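You operate a simulated robot arm through the tools that you are given. There is no shell and no other tool.

You are at the controls of a simulated robot arm. One attempt, no reset.

TASK
Tap the rusty rod's raised end down on to the gauge block.
Fine: set the block under that end first; put block and mallet back; leave the other rods as they are. Set down upright: black mallet.

The check looks at the end state, three seconds after you hand in, the way a careful person would. Anything else that was tipped, shoved, dropped, spilled or broken makes it a failure.

THE ROBOT
A 6-joint arm with a two-finger parallel gripper, fixed in place. Base frame: the origin is on the floor under the middle of its stand, x ahead of it, y to its left, z up. Readings come in m, rad, newtons and seconds.
With the tool pointing down near the work surface it reaches from about 0.3 to 0.66 m from the base axis. Its first joint turns from -2.007 to 2.007 rad. Payload 3.43 kg.
The TCP is the grasp point between the finger pads, 0.034 m short of the fingertips. In the tool frame z runs along the fingers and y along their closing line. Largest opening 0.128 m; finger width 0.024, thickness 0.012; the body of the gripper, 0.048 by 0.13 m, starts 0.096 m behind the TCP.
Orientation is told as [roll, pitch, yaw] about the base's x, y, z axes, in that order, counted from this pose: with the fingers straight down and closing along the base's y, the tool's x points along the base's -x, its y along +y and its z along -z.

THE INTERFACE
- The arm moves only by the tool apply_moves. Its argument "plan" is a list of rows, each an object of numbers (a shift or turn left out is 0, a gripper value left out holds the last): "hand": the gripper command, from -1 (shut) to 1 (fully open), values between in proportion; "x", "y", "z": the shift along the base's x, y, z in m; "ax", "ay", "az": the turn, a rotation vector about the base's x, y, z in rad. In form: [{"hand": .., "x": .., "y": .., "z": .., "ax": .., "ay": .., "az": ..}, ...]. A call has 1 to 20 rows; each row shifts and turns the commanded pose from where the row before left it. Each row takes 0.2 s and may step no farther than 0.05 m and 0.15 rad from the row before; otherwise, or with a gripper value out of range, the whole call is refused. Where a pose cannot be reached the arm comes as near as it can. A force on the tool above 40 N (or 10 N above the force at the start of the call, whichever is more), or a blocked arm, ends the call early, and 0.2 s more pass. Each finger travels about 0.153 m/s and halts on what it meets, pressing with about 24 N; the grip force reading is that of the motor and also rises with nothing between the fingers. The clock runs only during rows and for 0.2 s after the last one: add rows that do not move to give the fingers time. It gives the time, the measured TCP pose, the force on the tool (base axes), the opening and the grip force at its end, in the units of the frame above (readings bear some noise), with the torque about the TCP (base axes, N m) and any sound that the robot's microphone picked up, and new pictures: "show" is both (left out), scene, wrist or none.
- Cameras (640 x 400 px; columns grow to the right, rows downward): "scene" is fixed at [0.384, 0.4939, 1.3227]; the picture's right is [-0.72, 0.69, 0.00], its down [0.64, 0.66, -0.40] and it looks along [-0.28, -0.29, -0.92] (base axes); focal length 255 px, centre (320, 200). "wrist" rides on the gripper at [0.076, -0.011, -0.16] in the tool frame; the picture's right is [0.15, 0.99, 0.00], its down [-0.88, 0.13, -0.46] and it looks along [-0.45, 0.07, 0.89] (tool axes); focal length 234 px, centre (320, 200). There is no depth. A picture from a camera that has moved, and an enlarged one, comes with that camera's place and axes in the base frame and with its lens. The place of the scene camera against the robot may be out by one fixed shift of up to 0.018 m in any direction.
- move_column(by): slides the trunk up (or, below 0, down) by that many m; the arm rides with it, the base frame stays. It gives what a move gives, with no picture.
- zoom(camera, box): a new picture of the part [left, top, right, bottom] of that camera's present view, enlarged. No time passes.
- hand_in(): hands the job in; it is judged then, once.

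Nothing tells you positions but the pictures and the camera data. Unless the task says otherwise, let go and move clear before handing in.

The tools are called after "Call:" by a JSON object that holds its "op" and its "data". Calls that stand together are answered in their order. apply_moves: Moves the arm, as the interface text tells. Its arguments: {"type":"object","properties":{"plan":{"type":"array","items":{"type":"object","properties":{"hand":{"type":"number"},"x":{"type":"number"},"y":{"type":"number"},"z":{"type":"number"},"ax":{"type":"number"},"ay":{"type":"number"},"az":{"type":"number"}}}},"show":{"type":"string","enum":["both","scene","wrist","none"]}},"required":["plan"]} The other tools are called the same way: move_column (by) moves the trunk up or down; zoom (camera, box) takes an enlarged picture of a part of a camera's view; hand_in () hands the job in.

At the start:

```text
time: 0.0
position: [0.3082, 0.2438, 1.0167]
ee_rot: [0.002, 0.001, -0.001]
wrist_force: [0.1, -0.6, -0.8]
torque: [0.01, -0.02, 0.0]
opening: 0.1279
finger_force: 0.0
trunk travel left (down, up): [-0.675, 0.315]
```

scene: 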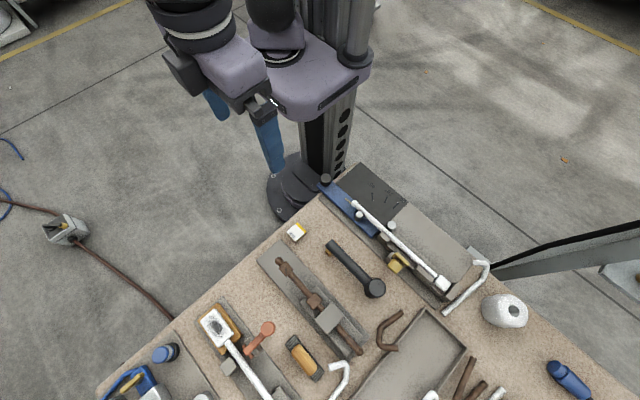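
wrist: 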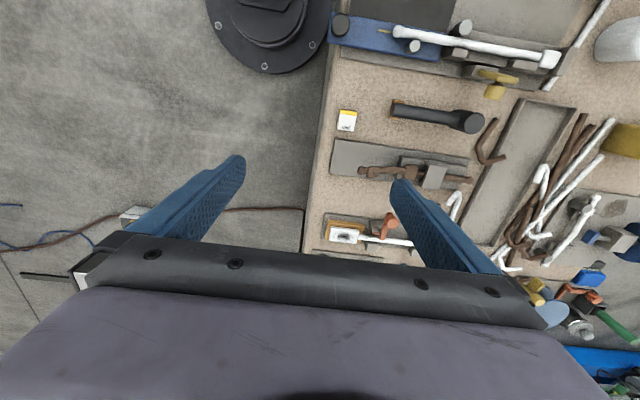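

I see a bench with several rods, a black mallet, and small fixtures. I'll look closer at the scene before moving anything.

Call:
{"op": "zoom", "data": {"camera": "scene", "box": [240, 160, 400, 260]}}

Call:
{"op": "zoom", "data": {"camera": "scene", "box": [240, 220, 400, 400]}}

Call:
{"op": "zoom", "data": {"camera": "scene", "box": [340, 160, 500, 320]}}

Call:
{"op": "zoom", "data": {"camera": "wrist", "box": [300, 0, 640, 260]}}

Call:
{"op": "zoom", "data": {"camera": "wrist", "box": [310, 80, 510, 205]}}

```text
4.00 times, centred on (320, 210) of scene
camera zoom: at [0.384, 0.4939, 1.3227], right [-0.72, 0.69, 0.0], down [0.64, 0.66, -0.4], along [-0.28, -0.29, -0.92], focal length 1021 px, centre (320, 160)
```

zoom: 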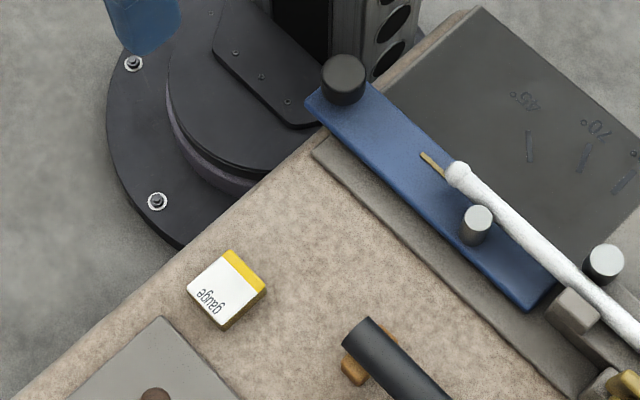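

```text
2.22 times, centred on (320, 310) of scene
camera zoom: at [0.384, 0.4939, 1.3227], right [-0.72, 0.69, 0.0], down [0.64, 0.66, -0.4], along [-0.28, -0.29, -0.92], focal length 567 px, centre (320, -44)
```

zoom: 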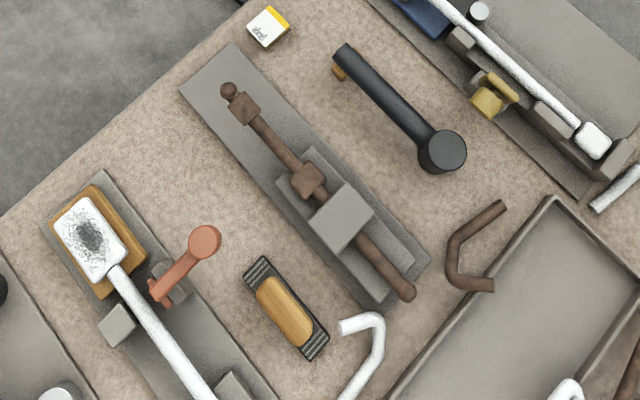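

```text
2.50 times, centred on (420, 240) of scene
camera zoom: at [0.384, 0.4939, 1.3227], right [-0.72, 0.69, 0.0], down [0.64, 0.66, -0.4], along [-0.28, -0.29, -0.92], focal length 638 px, centre (70, 100)
```

zoom: 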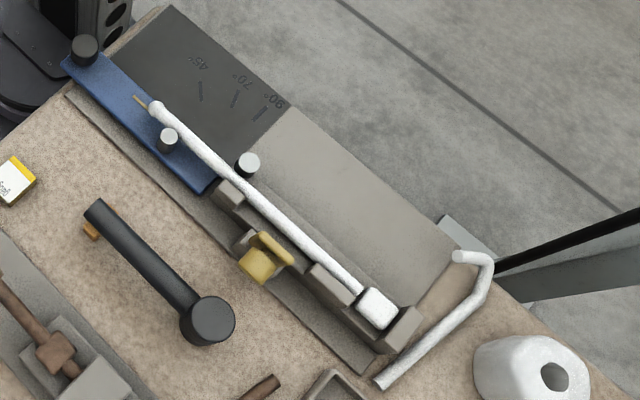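

```text
1.54 times, centred on (470, 130) of wrist
camera zoom: at [0.2325, 0.2314, 1.1766], right [-0.15, 0.99, 0.0], down [0.88, 0.13, 0.46], along [0.45, 0.07, -0.89], focal length 360 px, centre (89, 308)
```

zoom: 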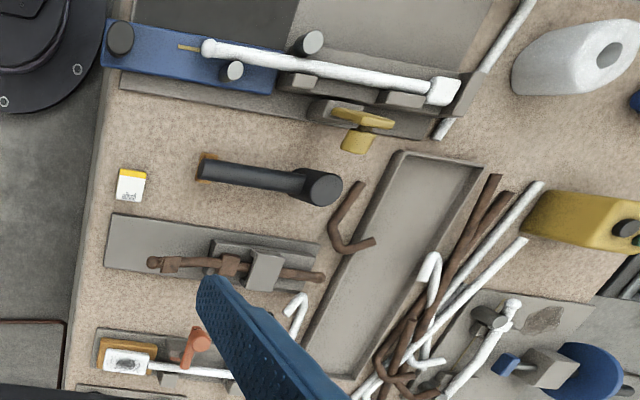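

```text
3.20 times, centred on (410, 142) of wrist
camera zoom: at [0.2325, 0.2314, 1.1766], right [-0.15, 0.99, 0.0], down [0.88, 0.13, 0.46], along [0.45, 0.07, -0.89], focal length 749 px, centre (32, 384)
```

zoom: 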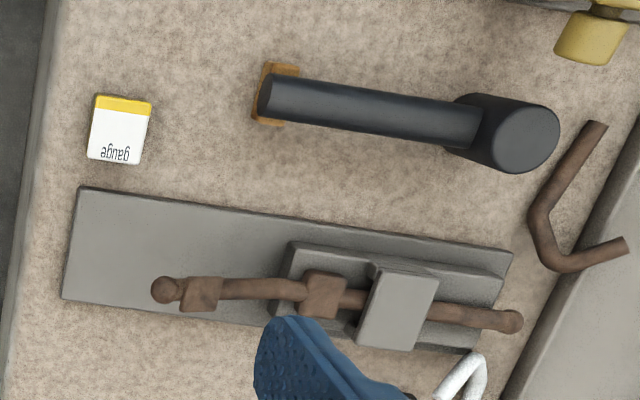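

The bench holds the white and yellow gauge block near its edge, the rusty rod in a clamp fixture, and the black mallet resting on its head and an orange cradle. My first rough estimate puts the work surface near z≈0.65, so I'll move the wrist camera for a better look.

Call:
{"op": "apply_moves", "data": {"plan": [{"x": -0.01, "y": 0.03}, {"x": -0.01, "y": 0.03}, {"x": -0.01, "y": 0.03}, {"x": 0.0, "y": 0.03}, {"x": 0.0, "y": 0.0}], "show": "both"}}

```text
time: 1.2
position: [0.2783, 0.3623, 1.0185]
ee_rot: [0.002, 0.001, 0.001]
wrist_force: [-0.3, -0.5, -0.7]
torque: [-0.05, 0.02, 0.01]
opening: 0.128
finger_force: 0.0
trunk travel left (down, up): [-0.675, 0.315]
camera wrist: at [0.2026, 0.3518, 1.1774], right [-0.15, 0.99, 0.0], down [0.88, 0.13, 0.46], along [0.45, 0.07, -0.89], focal length 234 px, centre (320, 200)
```

scene: 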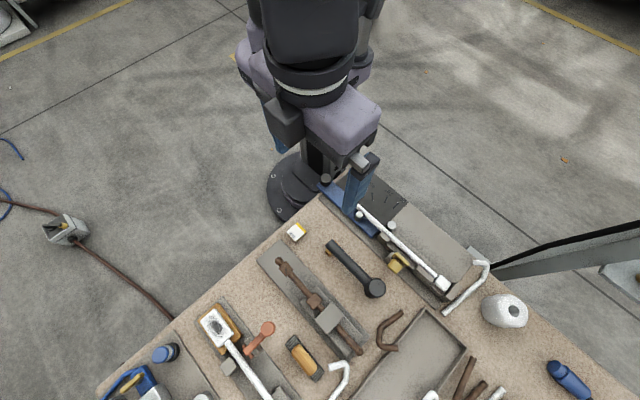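
wrist: 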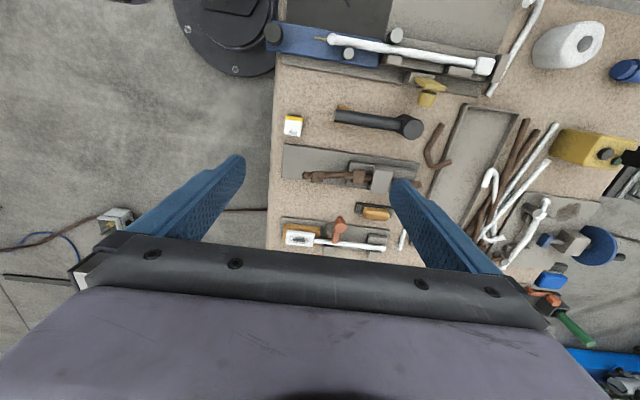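

The new view confirms the layout, and the gap between the two wrist views lets me triangulate. I'll zoom in for accurate pixel readings.

Call:
{"op": "zoom", "data": {"camera": "wrist", "box": [260, 90, 460, 215]}}

Call:
{"op": "zoom", "data": {"camera": "wrist", "box": [270, 130, 430, 230]}}

Call:
{"op": "zoom", "data": {"camera": "scene", "box": [250, 230, 378, 310]}}

Call:
{"op": "zoom", "data": {"camera": "scene", "box": [260, 290, 420, 390]}}

```text
3.20 times, centred on (360, 152) of wrist
camera zoom: at [0.2026, 0.3518, 1.1774], right [-0.15, 0.99, 0.0], down [0.88, 0.13, 0.46], along [0.45, 0.07, -0.89], focal length 749 px, centre (192, 352)
```

zoom: 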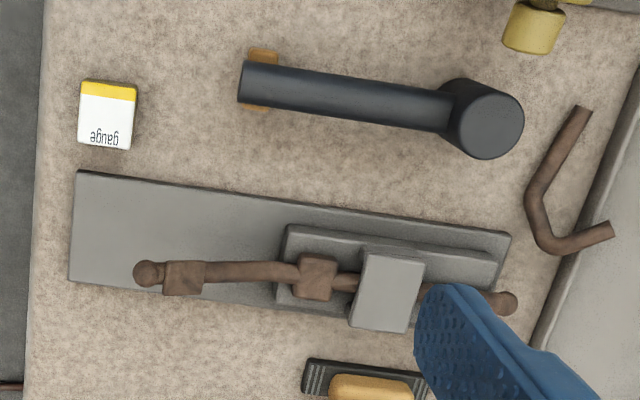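

```text
4.00 times, centred on (350, 180) of wrist
camera zoom: at [0.2026, 0.3518, 1.1774], right [-0.15, 0.99, 0.0], down [0.88, 0.13, 0.46], along [0.45, 0.07, -0.89], focal length 937 px, centre (200, 280)
```

zoom: 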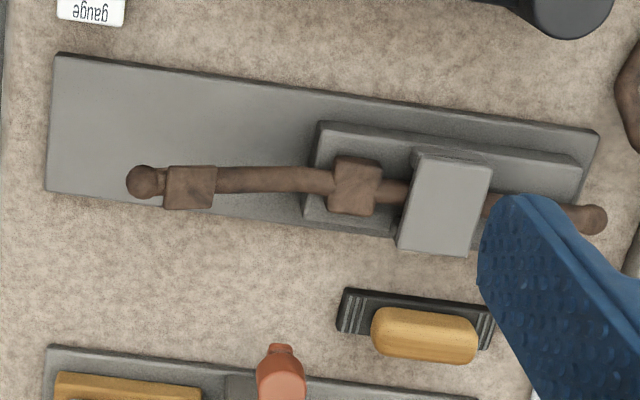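

```text
5.00 times, centred on (314, 270) of scene
camera zoom: at [0.384, 0.4939, 1.3227], right [-0.72, 0.69, 0.0], down [0.64, 0.66, -0.4], along [-0.28, -0.29, -0.92], focal length 1276 px, centre (350, -150)
```

zoom: 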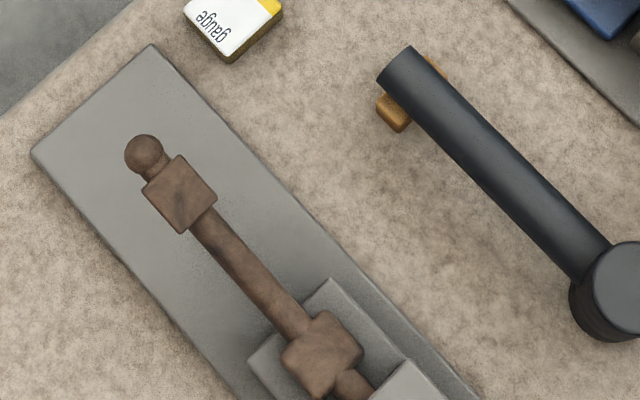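

```text
4.00 times, centred on (340, 340) of scene
camera zoom: at [0.384, 0.4939, 1.3227], right [-0.72, 0.69, 0.0], down [0.64, 0.66, -0.4], along [-0.28, -0.29, -0.92], focal length 1021 px, centre (240, -360)
```

zoom: 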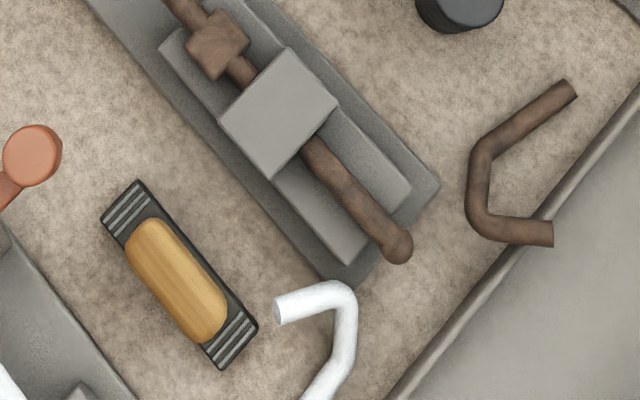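

From triangulation the table is near z≈0.59, the gauge block near (0.305, 0.307) and the rod's raised ball near (0.396, 0.351, 0.68). The mallet handle runs along y at x≈0.26. I'll lower the trunk in part and look from nearer.

Call:
{"op": "move_column", "data": {"by": -0.15}}

Call:
{"op": "apply_moves", "data": {"plan": [{"hand": 1}], "show": "both"}}

```text
time: 3.0
position: [0.2784, 0.3626, 0.8685]
ee_rot: [0.002, 0.0, -0.002]
wrist_force: [-0.6, -0.3, -0.2]
torque: [-0.02, -0.01, 0.04]
opening: 0.1282
finger_force: 0.0
trunk travel left (down, up): [-0.525, 0.465]
```

```text
time: 3.4
position: [0.2775, 0.3628, 0.8675]
ee_rot: [0.002, -0.001, 0.0]
wrist_force: [-0.3, -0.4, 0.0]
torque: [-0.01, -0.01, 0.01]
opening: 0.1277
finger_force: 0.0
trunk travel left (down, up): [-0.525, 0.465]
camera wrist: at [0.2028, 0.3517, 1.0273], right [-0.15, 0.99, 0.0], down [0.88, 0.13, 0.46], along [0.45, 0.07, -0.89], focal length 234 px, centre (320, 200)
```

scene: 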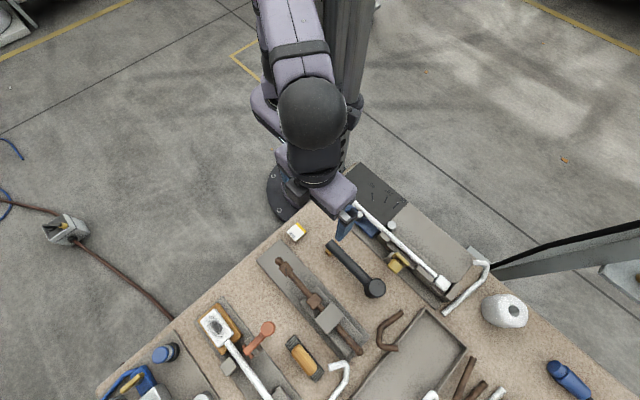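
wrist: 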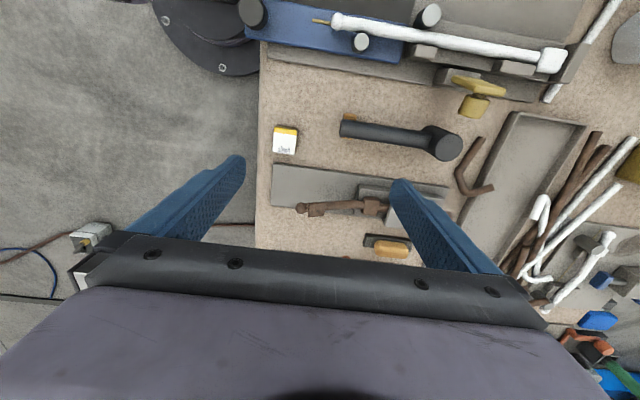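

The trunk is lowered and the view is closer. I'll zoom in for finer measurements of the block, rod and mallet.

Call:
{"op": "zoom", "data": {"camera": "wrist", "box": [255, 100, 415, 200]}}

Call:
{"op": "zoom", "data": {"camera": "wrist", "box": [320, 90, 480, 190]}}

Call:
{"op": "zoom", "data": {"camera": "wrist", "box": [255, 170, 415, 270]}}

```text
4.00 times, centred on (335, 150) of wrist
camera zoom: at [0.2028, 0.3517, 1.0273], right [-0.15, 0.99, 0.0], down [0.88, 0.13, 0.46], along [0.45, 0.07, -0.89], focal length 937 px, centre (260, 400)
```

zoom: 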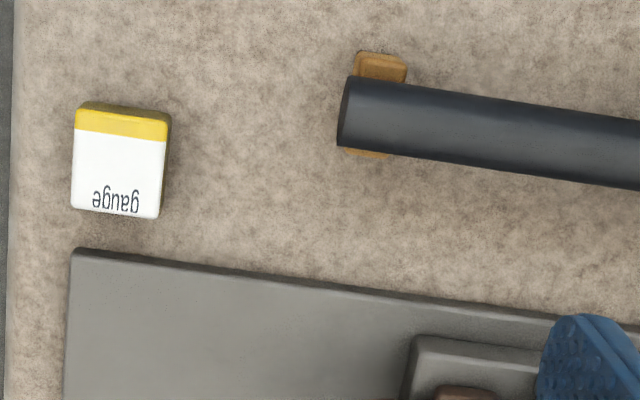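

```text
4.00 times, centred on (400, 140) of wrist
camera zoom: at [0.2028, 0.3517, 1.0273], right [-0.15, 0.99, 0.0], down [0.88, 0.13, 0.46], along [0.45, 0.07, -0.89], focal length 937 px, centre (0, 440)
```

zoom: 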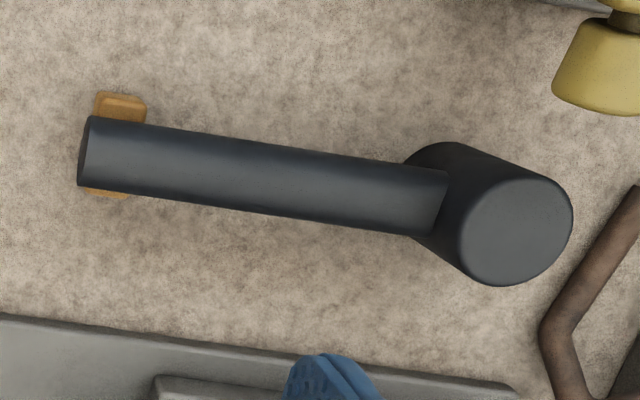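

```text
4.00 times, centred on (335, 220) of wrist
camera zoom: at [0.2028, 0.3517, 1.0273], right [-0.15, 0.99, 0.0], down [0.88, 0.13, 0.46], along [0.45, 0.07, -0.89], focal length 937 px, centre (260, 120)
```

zoom: 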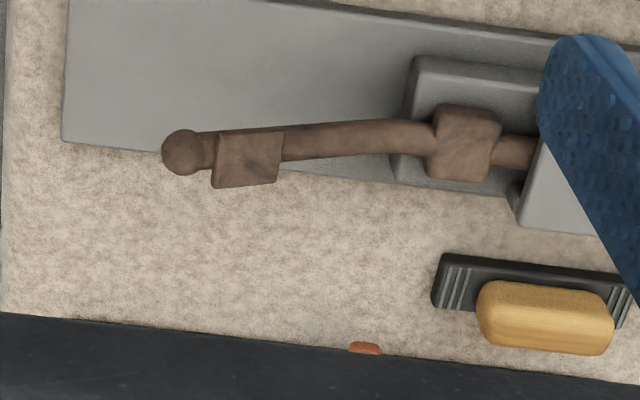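

Everything looks close to axis-aligned: the block is centred near (0.306, 0.306), the rod runs along y at x≈0.394, and the mallet head is near (0.259, 0.558) with its top at z≈0.68. I'll yaw the gripper 90° so the fingers close along x, and stop above the block.

Call:
{"op": "apply_moves", "data": {"plan": [{"az": 0.1428, "x": 0.0025, "y": -0.005}, {"az": 0.1428, "x": 0.0025, "y": -0.005}, {"az": 0.1428, "x": 0.0025, "y": -0.005}, {"az": 0.1428, "x": 0.0025, "y": -0.005}, {"az": 0.1428, "x": 0.0025, "y": -0.005}, {"az": 0.1428, "x": 0.0025, "y": -0.005}, {"az": 0.1428, "x": 0.0025, "y": -0.005}, {"az": 0.1428, "x": 0.0025, "y": -0.005}, {"az": 0.1428, "x": 0.0025, "y": -0.005}, {"az": 0.1428, "x": 0.0025, "y": -0.005}, {"az": 0.1428, "x": 0.0025, "y": -0.005}, {}], "show": "both"}}

```text
time: 6.0
position: [0.305, 0.307, 0.8678]
ee_rot: [0.001, 0.0, 1.573]
wrist_force: [-0.3, 0.3, 0.7]
torque: [0.03, -0.02, 0.03]
opening: 0.1282
finger_force: 0.1
trunk travel left (down, up): [-0.525, 0.465]
camera wrist: at [0.3175, 0.2324, 1.0272], right [-0.99, -0.15, 0.0], down [-0.13, 0.88, 0.46], along [-0.07, 0.45, -0.89], focal length 234 px, centre (320, 200)
```

scene: 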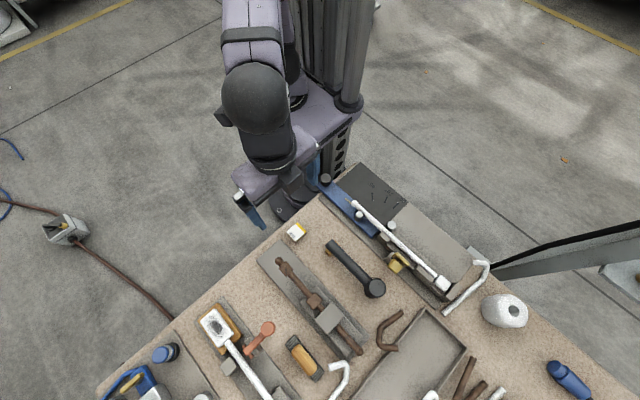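
wrist: 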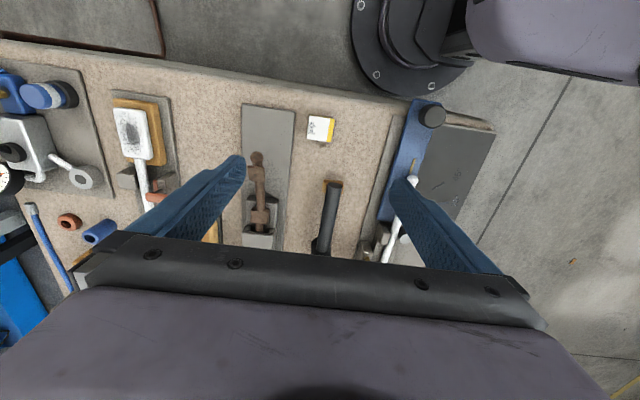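

The block sits almost directly under the TCP. I'll part-close the fingers to about 0.08 m and lower the trunk for a nearer look.

Call:
{"op": "apply_moves", "data": {"plan": [{"hand": 0.25}, {"hand": 0.25}], "show": "none"}}

Call:
{"op": "move_column", "data": {"by": -0.15}}

Call:
{"op": "apply_moves", "data": {"plan": [{}], "show": "both"}}

```text
time: 6.5
position: [0.3057, 0.3077, 0.8678]
ee_rot: [0.0, -0.001, 1.571]
wrist_force: [0.1, -0.1, -0.3]
torque: [-0.03, 0.02, 0.02]
opening: 0.0799
finger_force: 0.1
trunk travel left (down, up): [-0.525, 0.465]
```

```text
time: 8.3
position: [0.305, 0.3073, 0.7174]
ee_rot: [0.002, 0.001, 1.571]
wrist_force: [-0.6, -0.1, -0.2]
torque: [0.0, -0.01, 0.0]
opening: 0.0801
finger_force: 0.0
trunk travel left (down, up): [-0.375, 0.615]
```

```text
time: 8.7
position: [0.3056, 0.3076, 0.7173]
ee_rot: [0.002, 0.0, 1.572]
wrist_force: [-0.8, -0.4, 0.5]
torque: [-0.01, -0.01, 0.01]
opening: 0.0802
finger_force: 0.2
trunk travel left (down, up): [-0.375, 0.615]
camera wrist: at [0.3173, 0.2325, 0.8772], right [-0.99, -0.15, 0.0], down [-0.13, 0.88, 0.46], along [-0.07, 0.45, -0.89], focal length 234 px, centre (320, 200)
```

scene: 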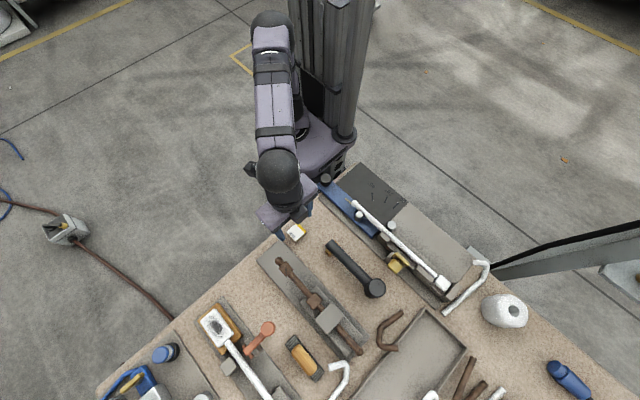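
wrist: 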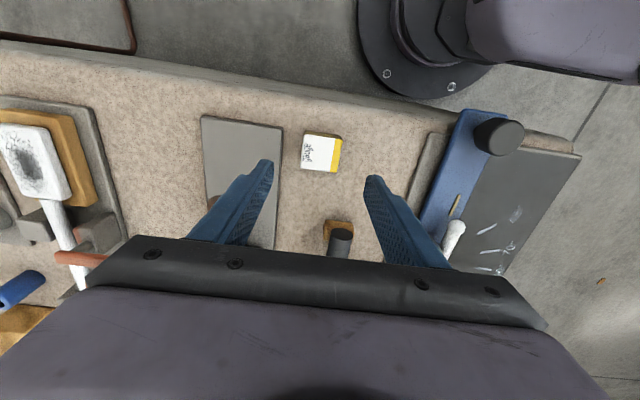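

The block sits between the fingers below the gripper. I'll zoom for its height and centring.

Call:
{"op": "zoom", "data": {"camera": "wrist", "box": [260, 115, 388, 195]}}

Call:
{"op": "zoom", "data": {"camera": "wrist", "box": [190, 100, 350, 200]}}

```text
5.00 times, centred on (324, 155) of wrist
camera zoom: at [0.3173, 0.2325, 0.8772], right [-0.99, -0.15, 0.0], down [-0.13, 0.88, 0.46], along [-0.07, 0.45, -0.89], focal length 1171 px, centre (300, 425)
```

zoom: 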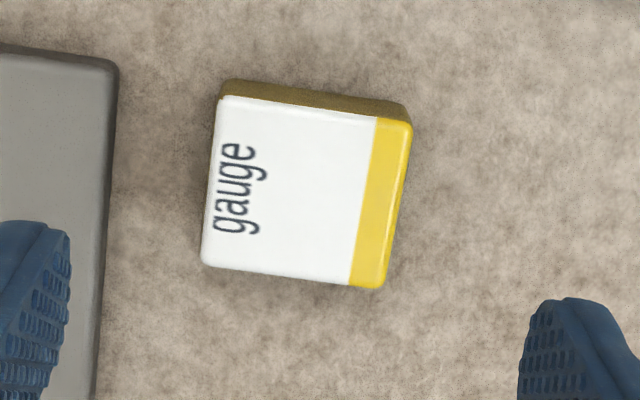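

```text
4.00 times, centred on (270, 150) of wrist
camera zoom: at [0.3173, 0.2325, 0.8772], right [-0.99, -0.15, 0.0], down [-0.13, 0.88, 0.46], along [-0.07, 0.45, -0.89], focal length 937 px, centre (520, 400)
```

zoom: 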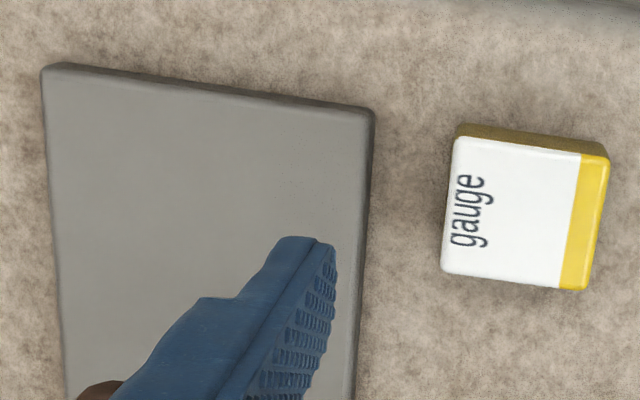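

The block is centred near (0.3045, 0.3055) with its top at about z=0.617 and it stands about 20 mm tall, so the table is near 0.597. The plate edge is at x≈0.351, so I'll narrow the opening to 0.058 m to keep the finger off it and descend.

Call:
{"op": "apply_moves", "data": {"plan": [{"hand": -0.094, "x": -0.001, "y": -0.002}, {}, {"z": -0.02}, {"z": -0.02}, {"z": -0.012}, {}], "show": "wrist"}}

Call:
{"op": "zoom", "data": {"camera": "wrist", "box": [240, 100, 400, 200]}}

Call:
{"op": "zoom", "data": {"camera": "scene", "box": [250, 180, 346, 240]}}

```text
time: 10.1
position: [0.3038, 0.3064, 0.6661]
ee_rot: [0.002, 0.0, 1.571]
wrist_force: [0.2, 0.4, 0.0]
torque: [0.02, 0.01, 0.0]
opening: 0.0583
finger_force: 0.1
trunk travel left (down, up): [-0.375, 0.615]
camera wrist: at [0.3161, 0.2304, 0.8251], right [-0.99, -0.15, 0.0], down [-0.13, 0.88, 0.46], along [-0.07, 0.45, -0.89], focal length 234 px, centre (320, 200)
```

wrist: 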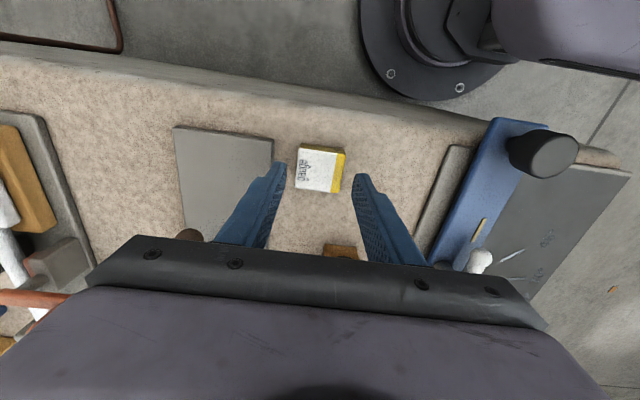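

```text
4.00 times, centred on (320, 150) of wrist
camera zoom: at [0.3161, 0.2304, 0.8251], right [-0.99, -0.15, 0.0], down [-0.13, 0.88, 0.46], along [-0.07, 0.45, -0.89], focal length 937 px, centre (320, 400)
```

zoom: 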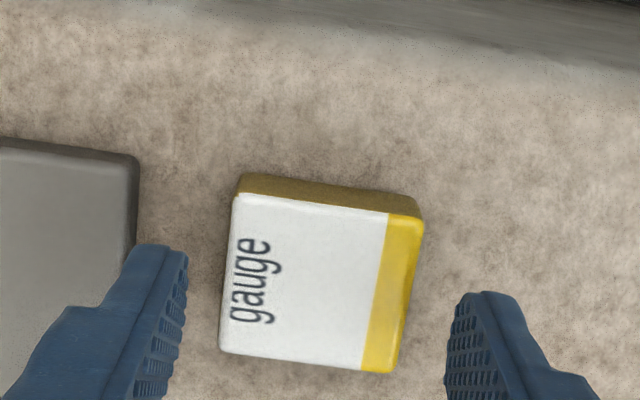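

```text
6.67 times, centred on (298, 210) of scene
camera zoom: at [0.384, 0.4939, 1.3227], right [-0.72, 0.69, 0.0], down [0.64, 0.66, -0.4], along [-0.28, -0.29, -0.92], focal length 1701 px, centre (467, 133)
```

zoom: 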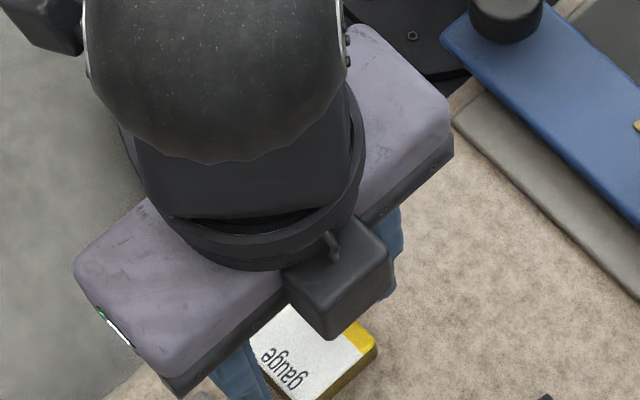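

The block is centred between the fingers to within about 1 mm. I'll descend gently and watch the force.

Call:
{"op": "apply_moves", "data": {"plan": [{"z": -0.01}, {"z": -0.01}, {"z": -0.005}, {}], "show": "wrist"}}

Call:
{"op": "zoom", "data": {"camera": "wrist", "box": [240, 110, 400, 210]}}

```text
time: 11.1
position: [0.304, 0.305, 0.6404]
ee_rot: [0.001, -0.001, 1.571]
wrist_force: [-0.9, -0.5, -0.5]
torque: [-0.01, -0.03, 0.0]
opening: 0.0581
finger_force: 0.0
trunk travel left (down, up): [-0.375, 0.615]
camera wrist: at [0.3162, 0.2303, 0.7998], right [-0.99, -0.15, 0.0], down [-0.13, 0.88, 0.46], along [-0.07, 0.45, -0.89], focal length 234 px, centre (320, 200)
```

wrist: 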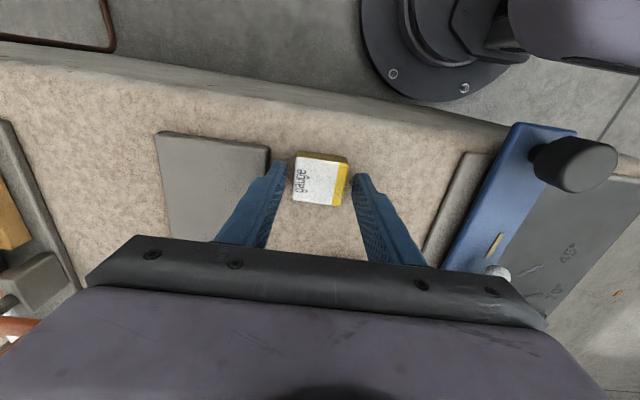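

```text
4.00 times, centred on (320, 160) of wrist
camera zoom: at [0.3162, 0.2303, 0.7998], right [-0.99, -0.15, 0.0], down [-0.13, 0.88, 0.46], along [-0.07, 0.45, -0.89], focal length 937 px, centre (320, 360)
```

zoom: 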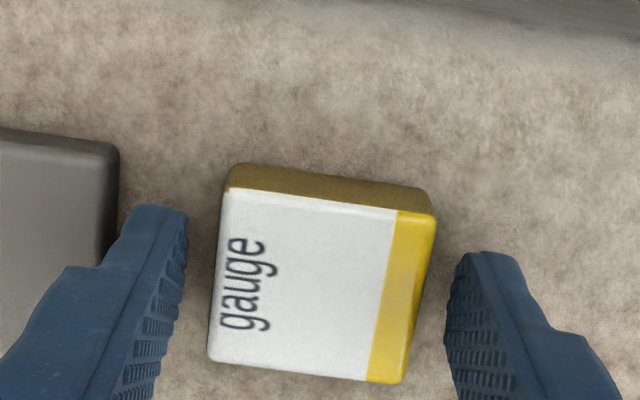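

The fingers straddle the block cleanly and nothing is touching. I'll go down 4 mm more and close on it.

Call:
{"op": "apply_moves", "data": {"plan": [{"z": -0.004}, {}, {"hand": -1}, {"hand": -1}, {"hand": -1}], "show": "wrist"}}

```text
time: 12.3
position: [0.3044, 0.3054, 0.6368]
ee_rot: [0.002, 0.0, 1.571]
wrist_force: [0.4, 0.6, 0.2]
torque: [0.05, -0.05, 0.03]
opening: 0.0432
finger_force: 23.2
trunk travel left (down, up): [-0.375, 0.615]
camera wrist: at [0.3161, 0.2303, 0.7959], right [-0.99, -0.15, 0.0], down [-0.13, 0.88, 0.46], along [-0.07, 0.45, -0.89], focal length 234 px, centre (320, 200)
```

wrist: 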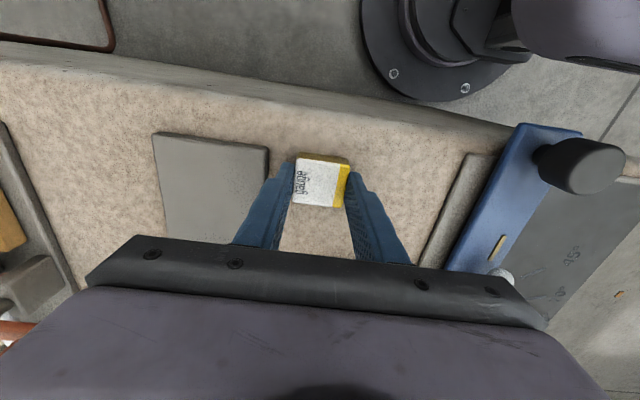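

The block is held at 0.043 m opening. I'll lift it, carry it across to just in front of the rod's raised end at lower y, and look at the rod from there.

Call:
{"op": "apply_moves", "data": {"plan": [{"z": 0.015}, {"z": 0.02}, {"x": 0.02}, {"x": 0.03}, {"x": 0.03}, {"x": 0.01}, {}], "show": "both"}}

Call:
{"op": "zoom", "data": {"camera": "wrist", "box": [220, 130, 420, 255]}}

Call:
{"op": "zoom", "data": {"camera": "scene", "box": [230, 220, 358, 300]}}

```text
time: 13.9
position: [0.3946, 0.3061, 0.6707]
ee_rot: [0.001, -0.001, 1.57]
wrist_force: [-0.5, 0.0, -1.1]
torque: [0.0, -0.03, 0.0]
opening: 0.0433
finger_force: 24.0
trunk travel left (down, up): [-0.375, 0.615]
camera wrist: at [0.4064, 0.2301, 0.831], right [-0.99, -0.15, 0.0], down [-0.13, 0.88, 0.46], along [-0.07, 0.45, -0.89], focal length 234 px, centre (320, 200)
```

scene: 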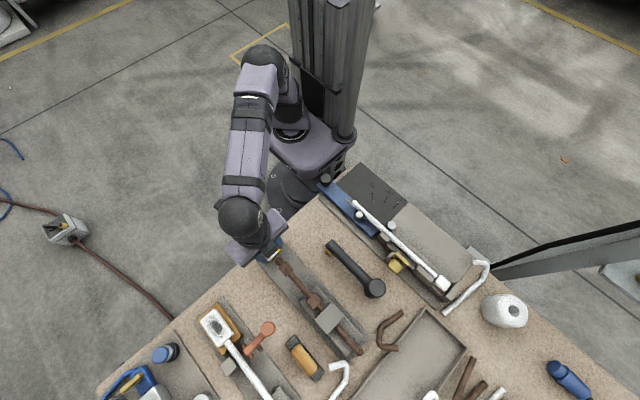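
wrist: 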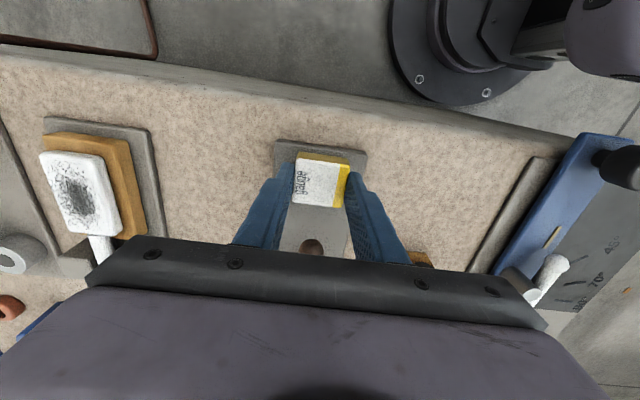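

```text
3.20 times, centred on (320, 192) of wrist
camera zoom: at [0.4064, 0.2301, 0.831], right [-0.99, -0.15, 0.0], down [-0.13, 0.88, 0.46], along [-0.07, 0.45, -0.89], focal length 749 px, centre (320, 224)
```

zoom: 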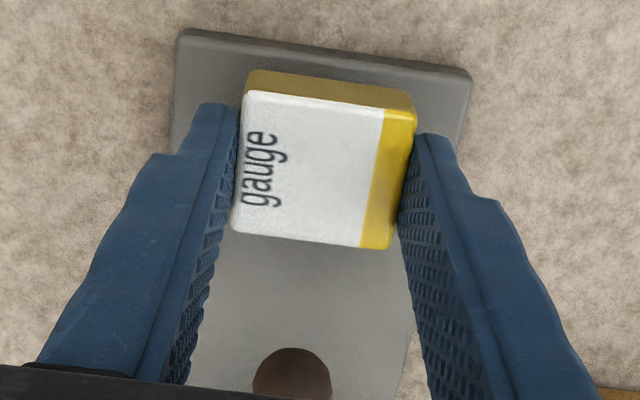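

```text
5.00 times, centred on (294, 260) of scene
camera zoom: at [0.384, 0.4939, 1.3227], right [-0.72, 0.69, 0.0], down [0.64, 0.66, -0.4], along [-0.28, -0.29, -0.92], focal length 1276 px, centre (450, -100)
```

zoom: 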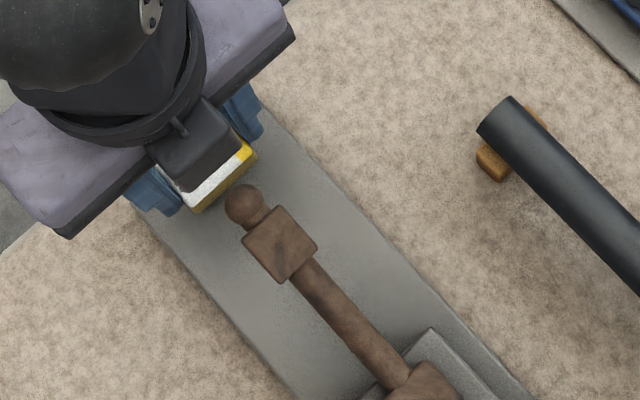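

The block is now in front of the rod end and centred on the rod line near x≈0.395. I'll lower it to hover just over the plate, then slide it in along +y under the raised end, with the fingers straddling the rod.

Call:
{"op": "apply_moves", "data": {"plan": [{"z": -0.018, "x": 0.001}, {"y": 0.015}, {}], "show": "both"}}

Call:
{"op": "zoom", "data": {"camera": "wrist", "box": [220, 130, 420, 255]}}

Call:
{"op": "zoom", "data": {"camera": "scene", "box": [230, 220, 358, 300]}}

```text
time: 14.7
position: [0.3943, 0.3208, 0.6537]
ee_rot: [0.0, 0.001, 1.571]
wrist_force: [0.3, -0.4, -1.0]
torque: [0.0, -0.01, 0.03]
opening: 0.043
finger_force: 24.3
trunk travel left (down, up): [-0.375, 0.615]
camera wrist: at [0.407, 0.2453, 0.8131], right [-0.99, -0.15, 0.0], down [-0.13, 0.88, 0.46], along [-0.07, 0.45, -0.89], focal length 234 px, centre (320, 200)
```

scene: 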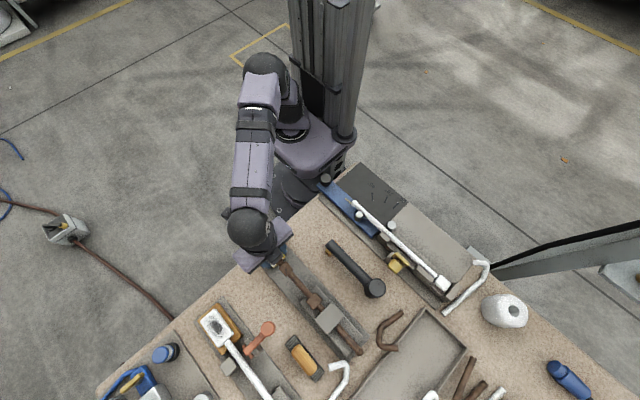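
wrist: 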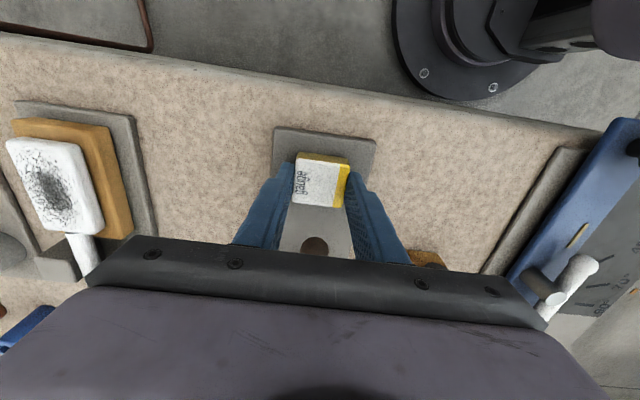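

```text
3.20 times, centred on (320, 192) of wrist
camera zoom: at [0.407, 0.2453, 0.8131], right [-0.99, -0.15, 0.0], down [-0.13, 0.88, 0.46], along [-0.07, 0.45, -0.89], focal length 749 px, centre (320, 224)
```

zoom: 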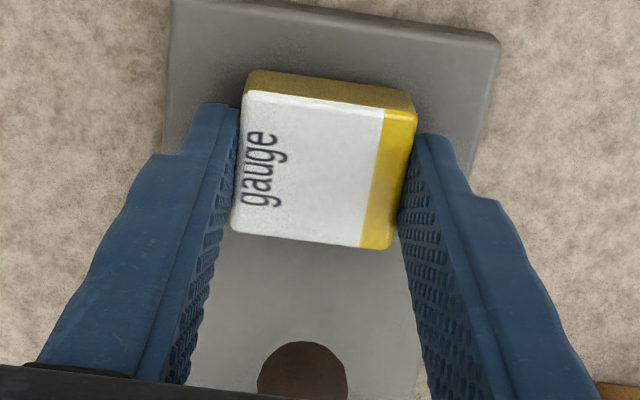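

```text
5.00 times, centred on (294, 260) of scene
camera zoom: at [0.384, 0.4939, 1.3227], right [-0.72, 0.69, 0.0], down [0.64, 0.66, -0.4], along [-0.28, -0.29, -0.92], focal length 1276 px, centre (450, -100)
```

zoom: 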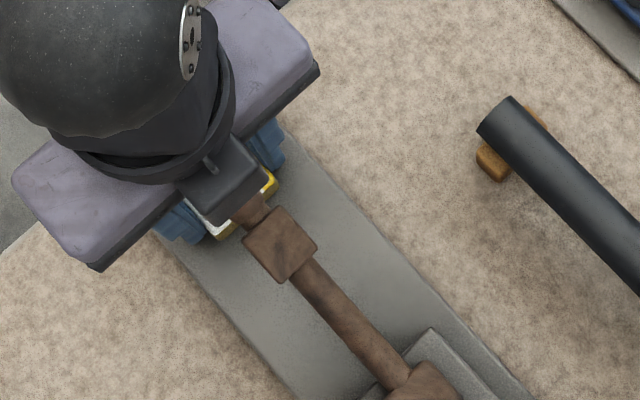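

The block is hovering in front of the rod end. I notice a small box on the +y face of the gripper body, so I'll check its clearance over the rod before sliding in.

Call:
{"op": "zoom", "data": {"camera": "scene", "box": [246, 235, 310, 275]}}

Call:
{"op": "zoom", "data": {"camera": "wrist", "box": [270, 200, 370, 262]}}

```text
10.00 times, centred on (278, 255) of scene
camera zoom: at [0.384, 0.4939, 1.3227], right [-0.72, 0.69, 0.0], down [0.64, 0.66, -0.4], along [-0.28, -0.29, -0.92], focal length 2552 px, centre (740, -350)
```

zoom: 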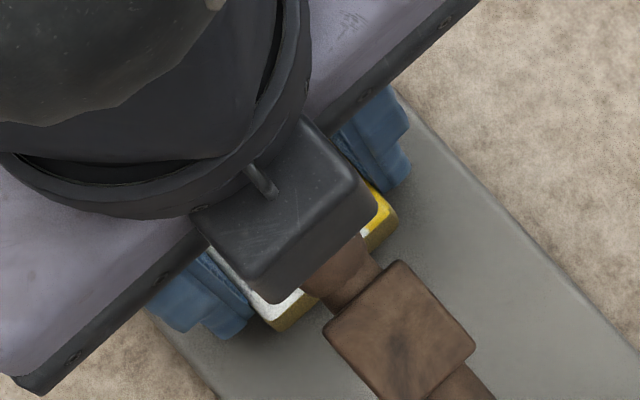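

```text
6.40 times, centred on (320, 231) of wrist
camera zoom: at [0.407, 0.2453, 0.8131], right [-0.99, -0.15, 0.0], down [-0.13, 0.88, 0.46], along [-0.07, 0.45, -0.89], focal length 1499 px, centre (320, 2)
```

zoom: 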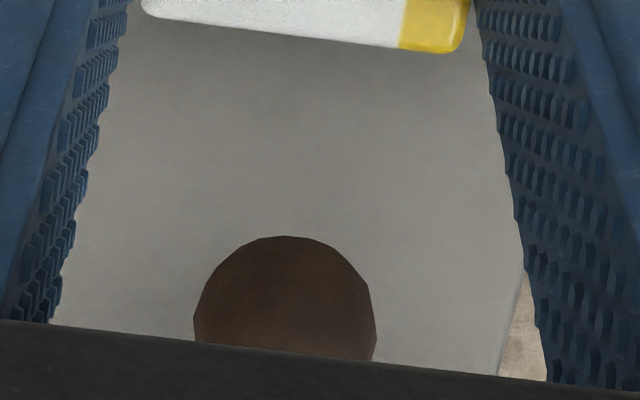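

The box's underside sits about 0.12 m above the TCP, so it clears the rod easily, and the ball is centred between the fingers at x≈0.395. I'll slide the block in under the end.

Call:
{"op": "apply_moves", "data": {"plan": [{"y": 0.015}, {"y": 0.015}, {"y": 0.014}, {}], "show": "both"}}

Call:
{"op": "zoom", "data": {"camera": "wrist", "box": [220, 130, 420, 255]}}

Call:
{"op": "zoom", "data": {"camera": "scene", "box": [250, 235, 330, 285]}}

```text
time: 15.7
position: [0.3961, 0.3638, 0.6533]
ee_rot: [0.003, 0.001, 1.569]
wrist_force: [0.4, -0.5, -1.2]
torque: [0.0, 0.01, 0.02]
opening: 0.0432
finger_force: 24.2
trunk travel left (down, up): [-0.375, 0.615]
camera wrist: at [0.4075, 0.2897, 0.8132], right [-0.99, -0.15, 0.0], down [-0.13, 0.88, 0.46], along [-0.07, 0.45, -0.89], focal length 234 px, centre (320, 200)
```

scene: 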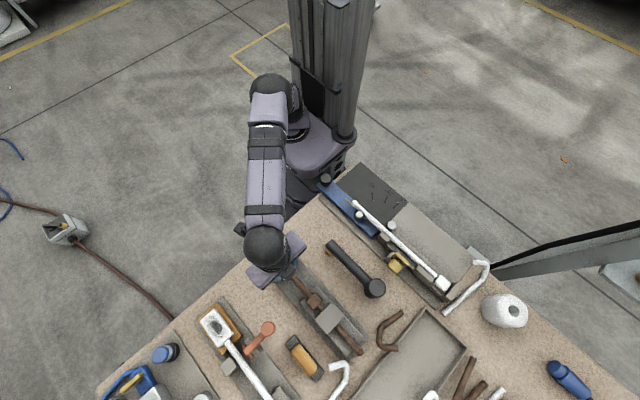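
wrist: 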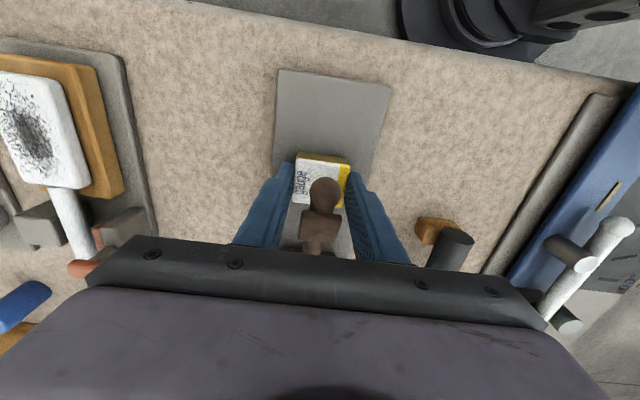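

```text
3.20 times, centred on (320, 192) of wrist
camera zoom: at [0.4075, 0.2897, 0.8132], right [-0.99, -0.15, 0.0], down [-0.13, 0.88, 0.46], along [-0.07, 0.45, -0.89], focal length 749 px, centre (320, 224)
```

zoom: 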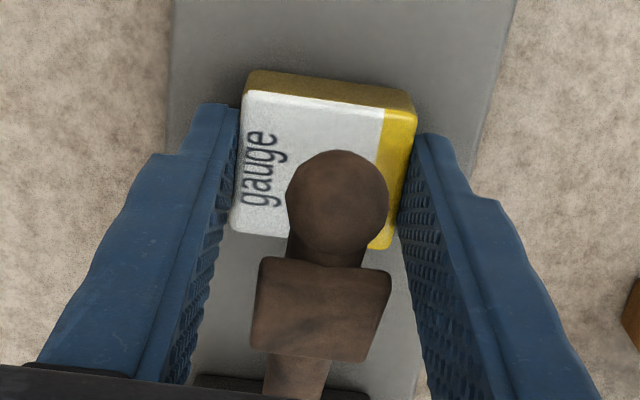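

```text
8.00 times, centred on (290, 260) of scene
camera zoom: at [0.384, 0.4939, 1.3227], right [-0.72, 0.69, 0.0], down [0.64, 0.66, -0.4], along [-0.28, -0.29, -0.92], focal length 2042 px, centre (560, -280)
```

zoom: 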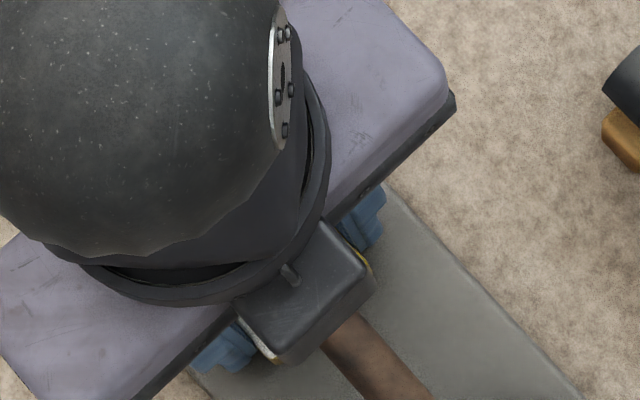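

The block is under the collar and ball with clear space on every side. I'll lower it on to the plate in small steps and watch the force.

Call:
{"op": "apply_moves", "data": {"plan": [{"y": -0.003, "z": -0.003}, {"z": -0.003}, {}], "show": "none"}}

Call:
{"op": "apply_moves", "data": {"plan": [{"z": -0.001}, {"z": -0.001}], "show": "wrist"}}

```text
time: 16.5
position: [0.3957, 0.3626, 0.6495]
ee_rot: [-0.002, -0.005, 1.573]
wrist_force: [1.3, 1.3, 15.9]
torque: [-0.23, 0.21, 0.0]
opening: 0.0435
finger_force: 24.4
trunk travel left (down, up): [-0.375, 0.615]
```

```text
time: 17.1
position: [0.3943, 0.3609, 0.6477]
ee_rot: [-0.004, -0.005, 1.571]
wrist_force: [3.0, 1.7, 25.7]
torque: [0.04, 0.0, 0.01]
opening: 0.0441
finger_force: 23.8
trunk travel left (down, up): [-0.375, 0.615]
camera wrist: at [0.4067, 0.2855, 0.8078], right [-0.99, -0.15, 0.0], down [-0.13, 0.88, 0.46], along [-0.06, 0.46, -0.89], focal length 234 px, centre (320, 200)
```

wrist: 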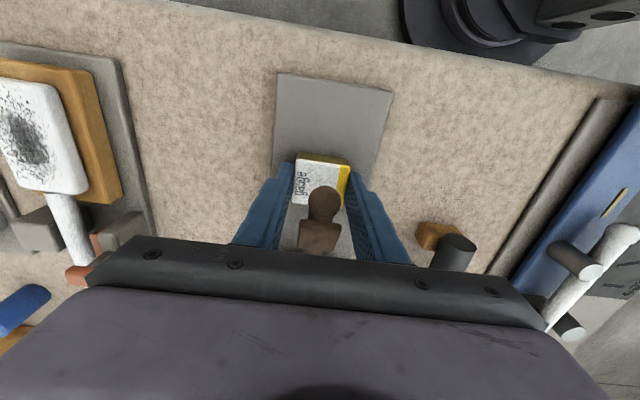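

The block is down on the plate: contact came near TCP z≈0.650, and I pressed slightly too far. I'll relieve the load, release, and check.

Call:
{"op": "apply_moves", "data": {"plan": [{"z": 0.0025}, {}], "show": "none"}}

```text
time: 17.7
position: [0.3959, 0.3616, 0.6482]
ee_rot: [0.0, -0.002, 1.57]
wrist_force: [5.0, 4.3, 15.0]
torque: [0.42, -0.31, -0.08]
opening: 0.0435
finger_force: 23.4
trunk travel left (down, up): [-0.375, 0.615]
```

There is still some load on the tool, so I'll ease up a little more before releasing.

Call:
{"op": "apply_moves", "data": {"plan": [{"z": 0.001}, {"z": 0.0005}], "show": "none"}}

```text
time: 18.3
position: [0.3943, 0.3616, 0.65]
ee_rot: [0.002, 0.001, 1.57]
wrist_force: [2.1, 0.1, 5.1]
torque: [0.12, -0.25, -0.04]
opening: 0.0434
finger_force: 24.0
trunk travel left (down, up): [-0.375, 0.615]
```

The load is down to about 5 N. I'll open the fingers slowly.

Call:
{"op": "apply_moves", "data": {"plan": [{"hand": -0.2}, {"hand": -0.05}, {"hand": 0.0}], "show": "wrist"}}

Call:
{"op": "zoom", "data": {"camera": "wrist", "box": [220, 130, 420, 255]}}

```text
time: 19.1
position: [0.3951, 0.3622, 0.6489]
ee_rot: [0.0, 0.001, 1.57]
wrist_force: [0.6, 0.5, 0.0]
torque: [-0.01, -0.01, 0.01]
opening: 0.064
finger_force: 0.1
trunk travel left (down, up): [-0.375, 0.615]
camera wrist: at [0.4074, 0.2867, 0.809], right [-0.99, -0.15, 0.0], down [-0.13, 0.88, 0.46], along [-0.07, 0.45, -0.89], focal length 234 px, centre (320, 200)
```

wrist: 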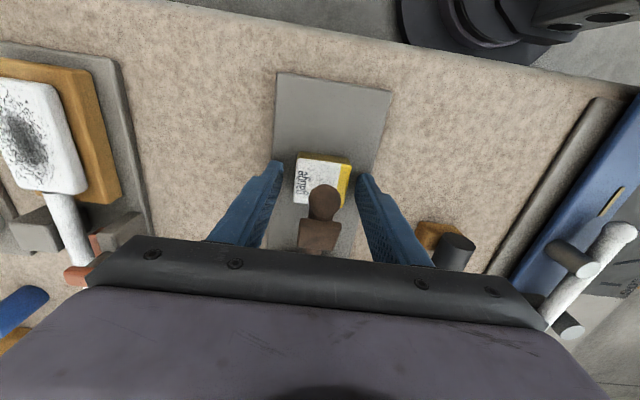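

```text
3.20 times, centred on (320, 192) of wrist
camera zoom: at [0.4074, 0.2867, 0.809], right [-0.99, -0.15, 0.0], down [-0.13, 0.88, 0.46], along [-0.07, 0.45, -0.89], focal length 749 px, centre (320, 224)
```

zoom: 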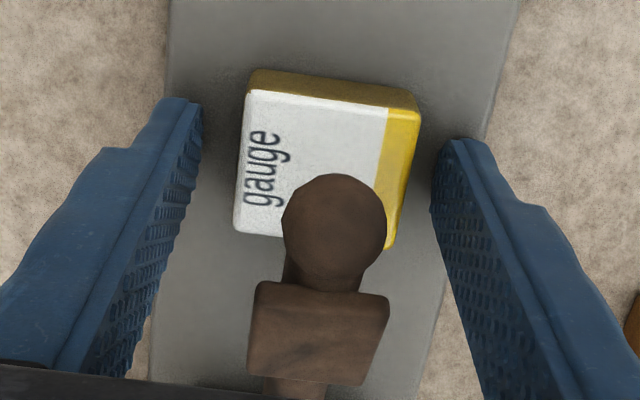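

The block is set under the rod end and released. I'll go straight up, clear of the rod.

Call:
{"op": "apply_moves", "data": {"plan": [{"z": 0.02}, {"z": 0.03}, {"z": 0.04}, {"z": 0.04}, {"z": 0.03}, {}], "show": "both"}}

Call:
{"op": "zoom", "data": {"camera": "scene", "box": [250, 235, 378, 315]}}

Call:
{"op": "zoom", "data": {"camera": "wrist", "box": [240, 60, 440, 185]}}

```text
time: 20.5
position: [0.3884, 0.3532, 0.8047]
ee_rot: [0.002, 0.001, 1.572]
wrist_force: [-0.3, 0.1, -0.3]
torque: [-0.01, -0.03, 0.03]
opening: 0.0639
finger_force: 0.1
out of reach, approached as far as the arm can: row 5
trunk travel left (down, up): [-0.375, 0.615]
camera wrist: at [0.399, 0.2777, 0.9637], right [-0.99, -0.15, 0.0], down [-0.13, 0.88, 0.46], along [-0.07, 0.45, -0.89], focal length 234 px, centre (320, 200)
```

scene: 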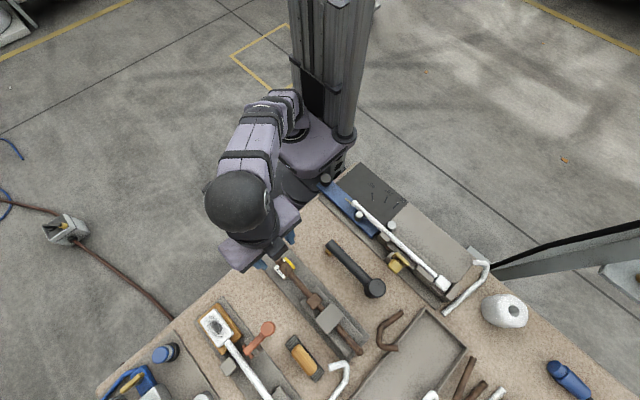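
wrist: 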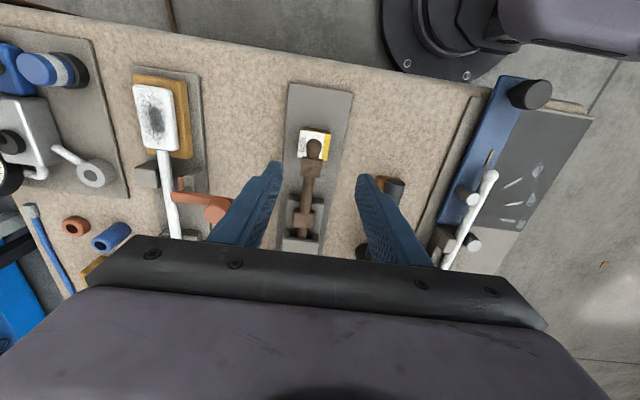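

```text
5.00 times, centred on (314, 275) of scene
camera zoom: at [0.384, 0.4939, 1.3227], right [-0.72, 0.69, 0.0], down [0.64, 0.66, -0.4], along [-0.28, -0.29, -0.92], focal length 1276 px, centre (350, -175)
```

zoom: 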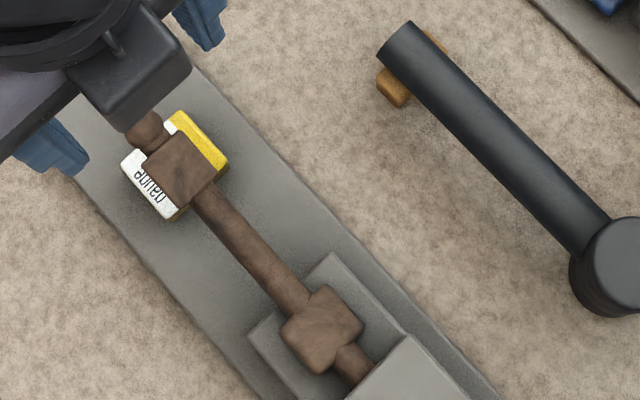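

```text
3.20 times, centred on (340, 122) of wrist
camera zoom: at [0.399, 0.2777, 0.9637], right [-0.99, -0.15, 0.0], down [-0.13, 0.88, 0.46], along [-0.07, 0.45, -0.89], focal length 749 px, centre (256, 448)
```

zoom: 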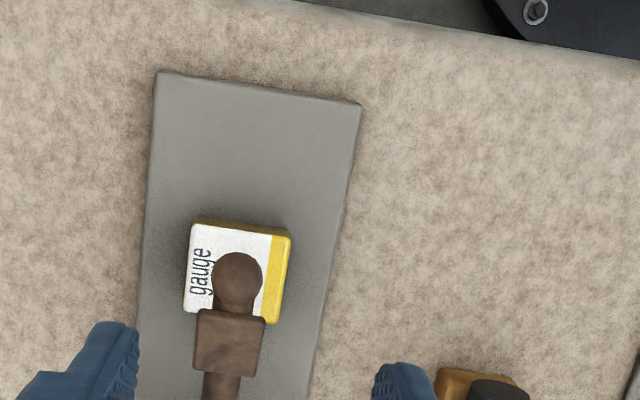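

The block sits square under the raised end, with the collar over it. The arm was near its upward reach limit at this trunk height, so I'll raise the trunk a bit and keep the arm lower relative to it for the move to the mallet.

Call:
{"op": "move_column", "data": {"by": 0.08}}

Call:
{"op": "apply_moves", "data": {"plan": [{"z": -0.03}, {"z": -0.03}, {"z": -0.02}, {}], "show": "none"}}

```text
time: 21.7
position: [0.3879, 0.3545, 0.8844]
ee_rot: [0.001, 0.001, 1.569]
wrist_force: [0.7, 0.0, 0.6]
torque: [0.0, 0.01, 0.02]
opening: 0.0637
finger_force: 0.0
trunk travel left (down, up): [-0.455, 0.535]
```

```text
time: 22.7
position: [0.3882, 0.3536, 0.8031]
ee_rot: [0.002, 0.001, 1.571]
wrist_force: [-0.1, 0.2, -0.1]
torque: [0.01, 0.0, 0.02]
opening: 0.064
finger_force: 0.1
trunk travel left (down, up): [-0.455, 0.535]
```

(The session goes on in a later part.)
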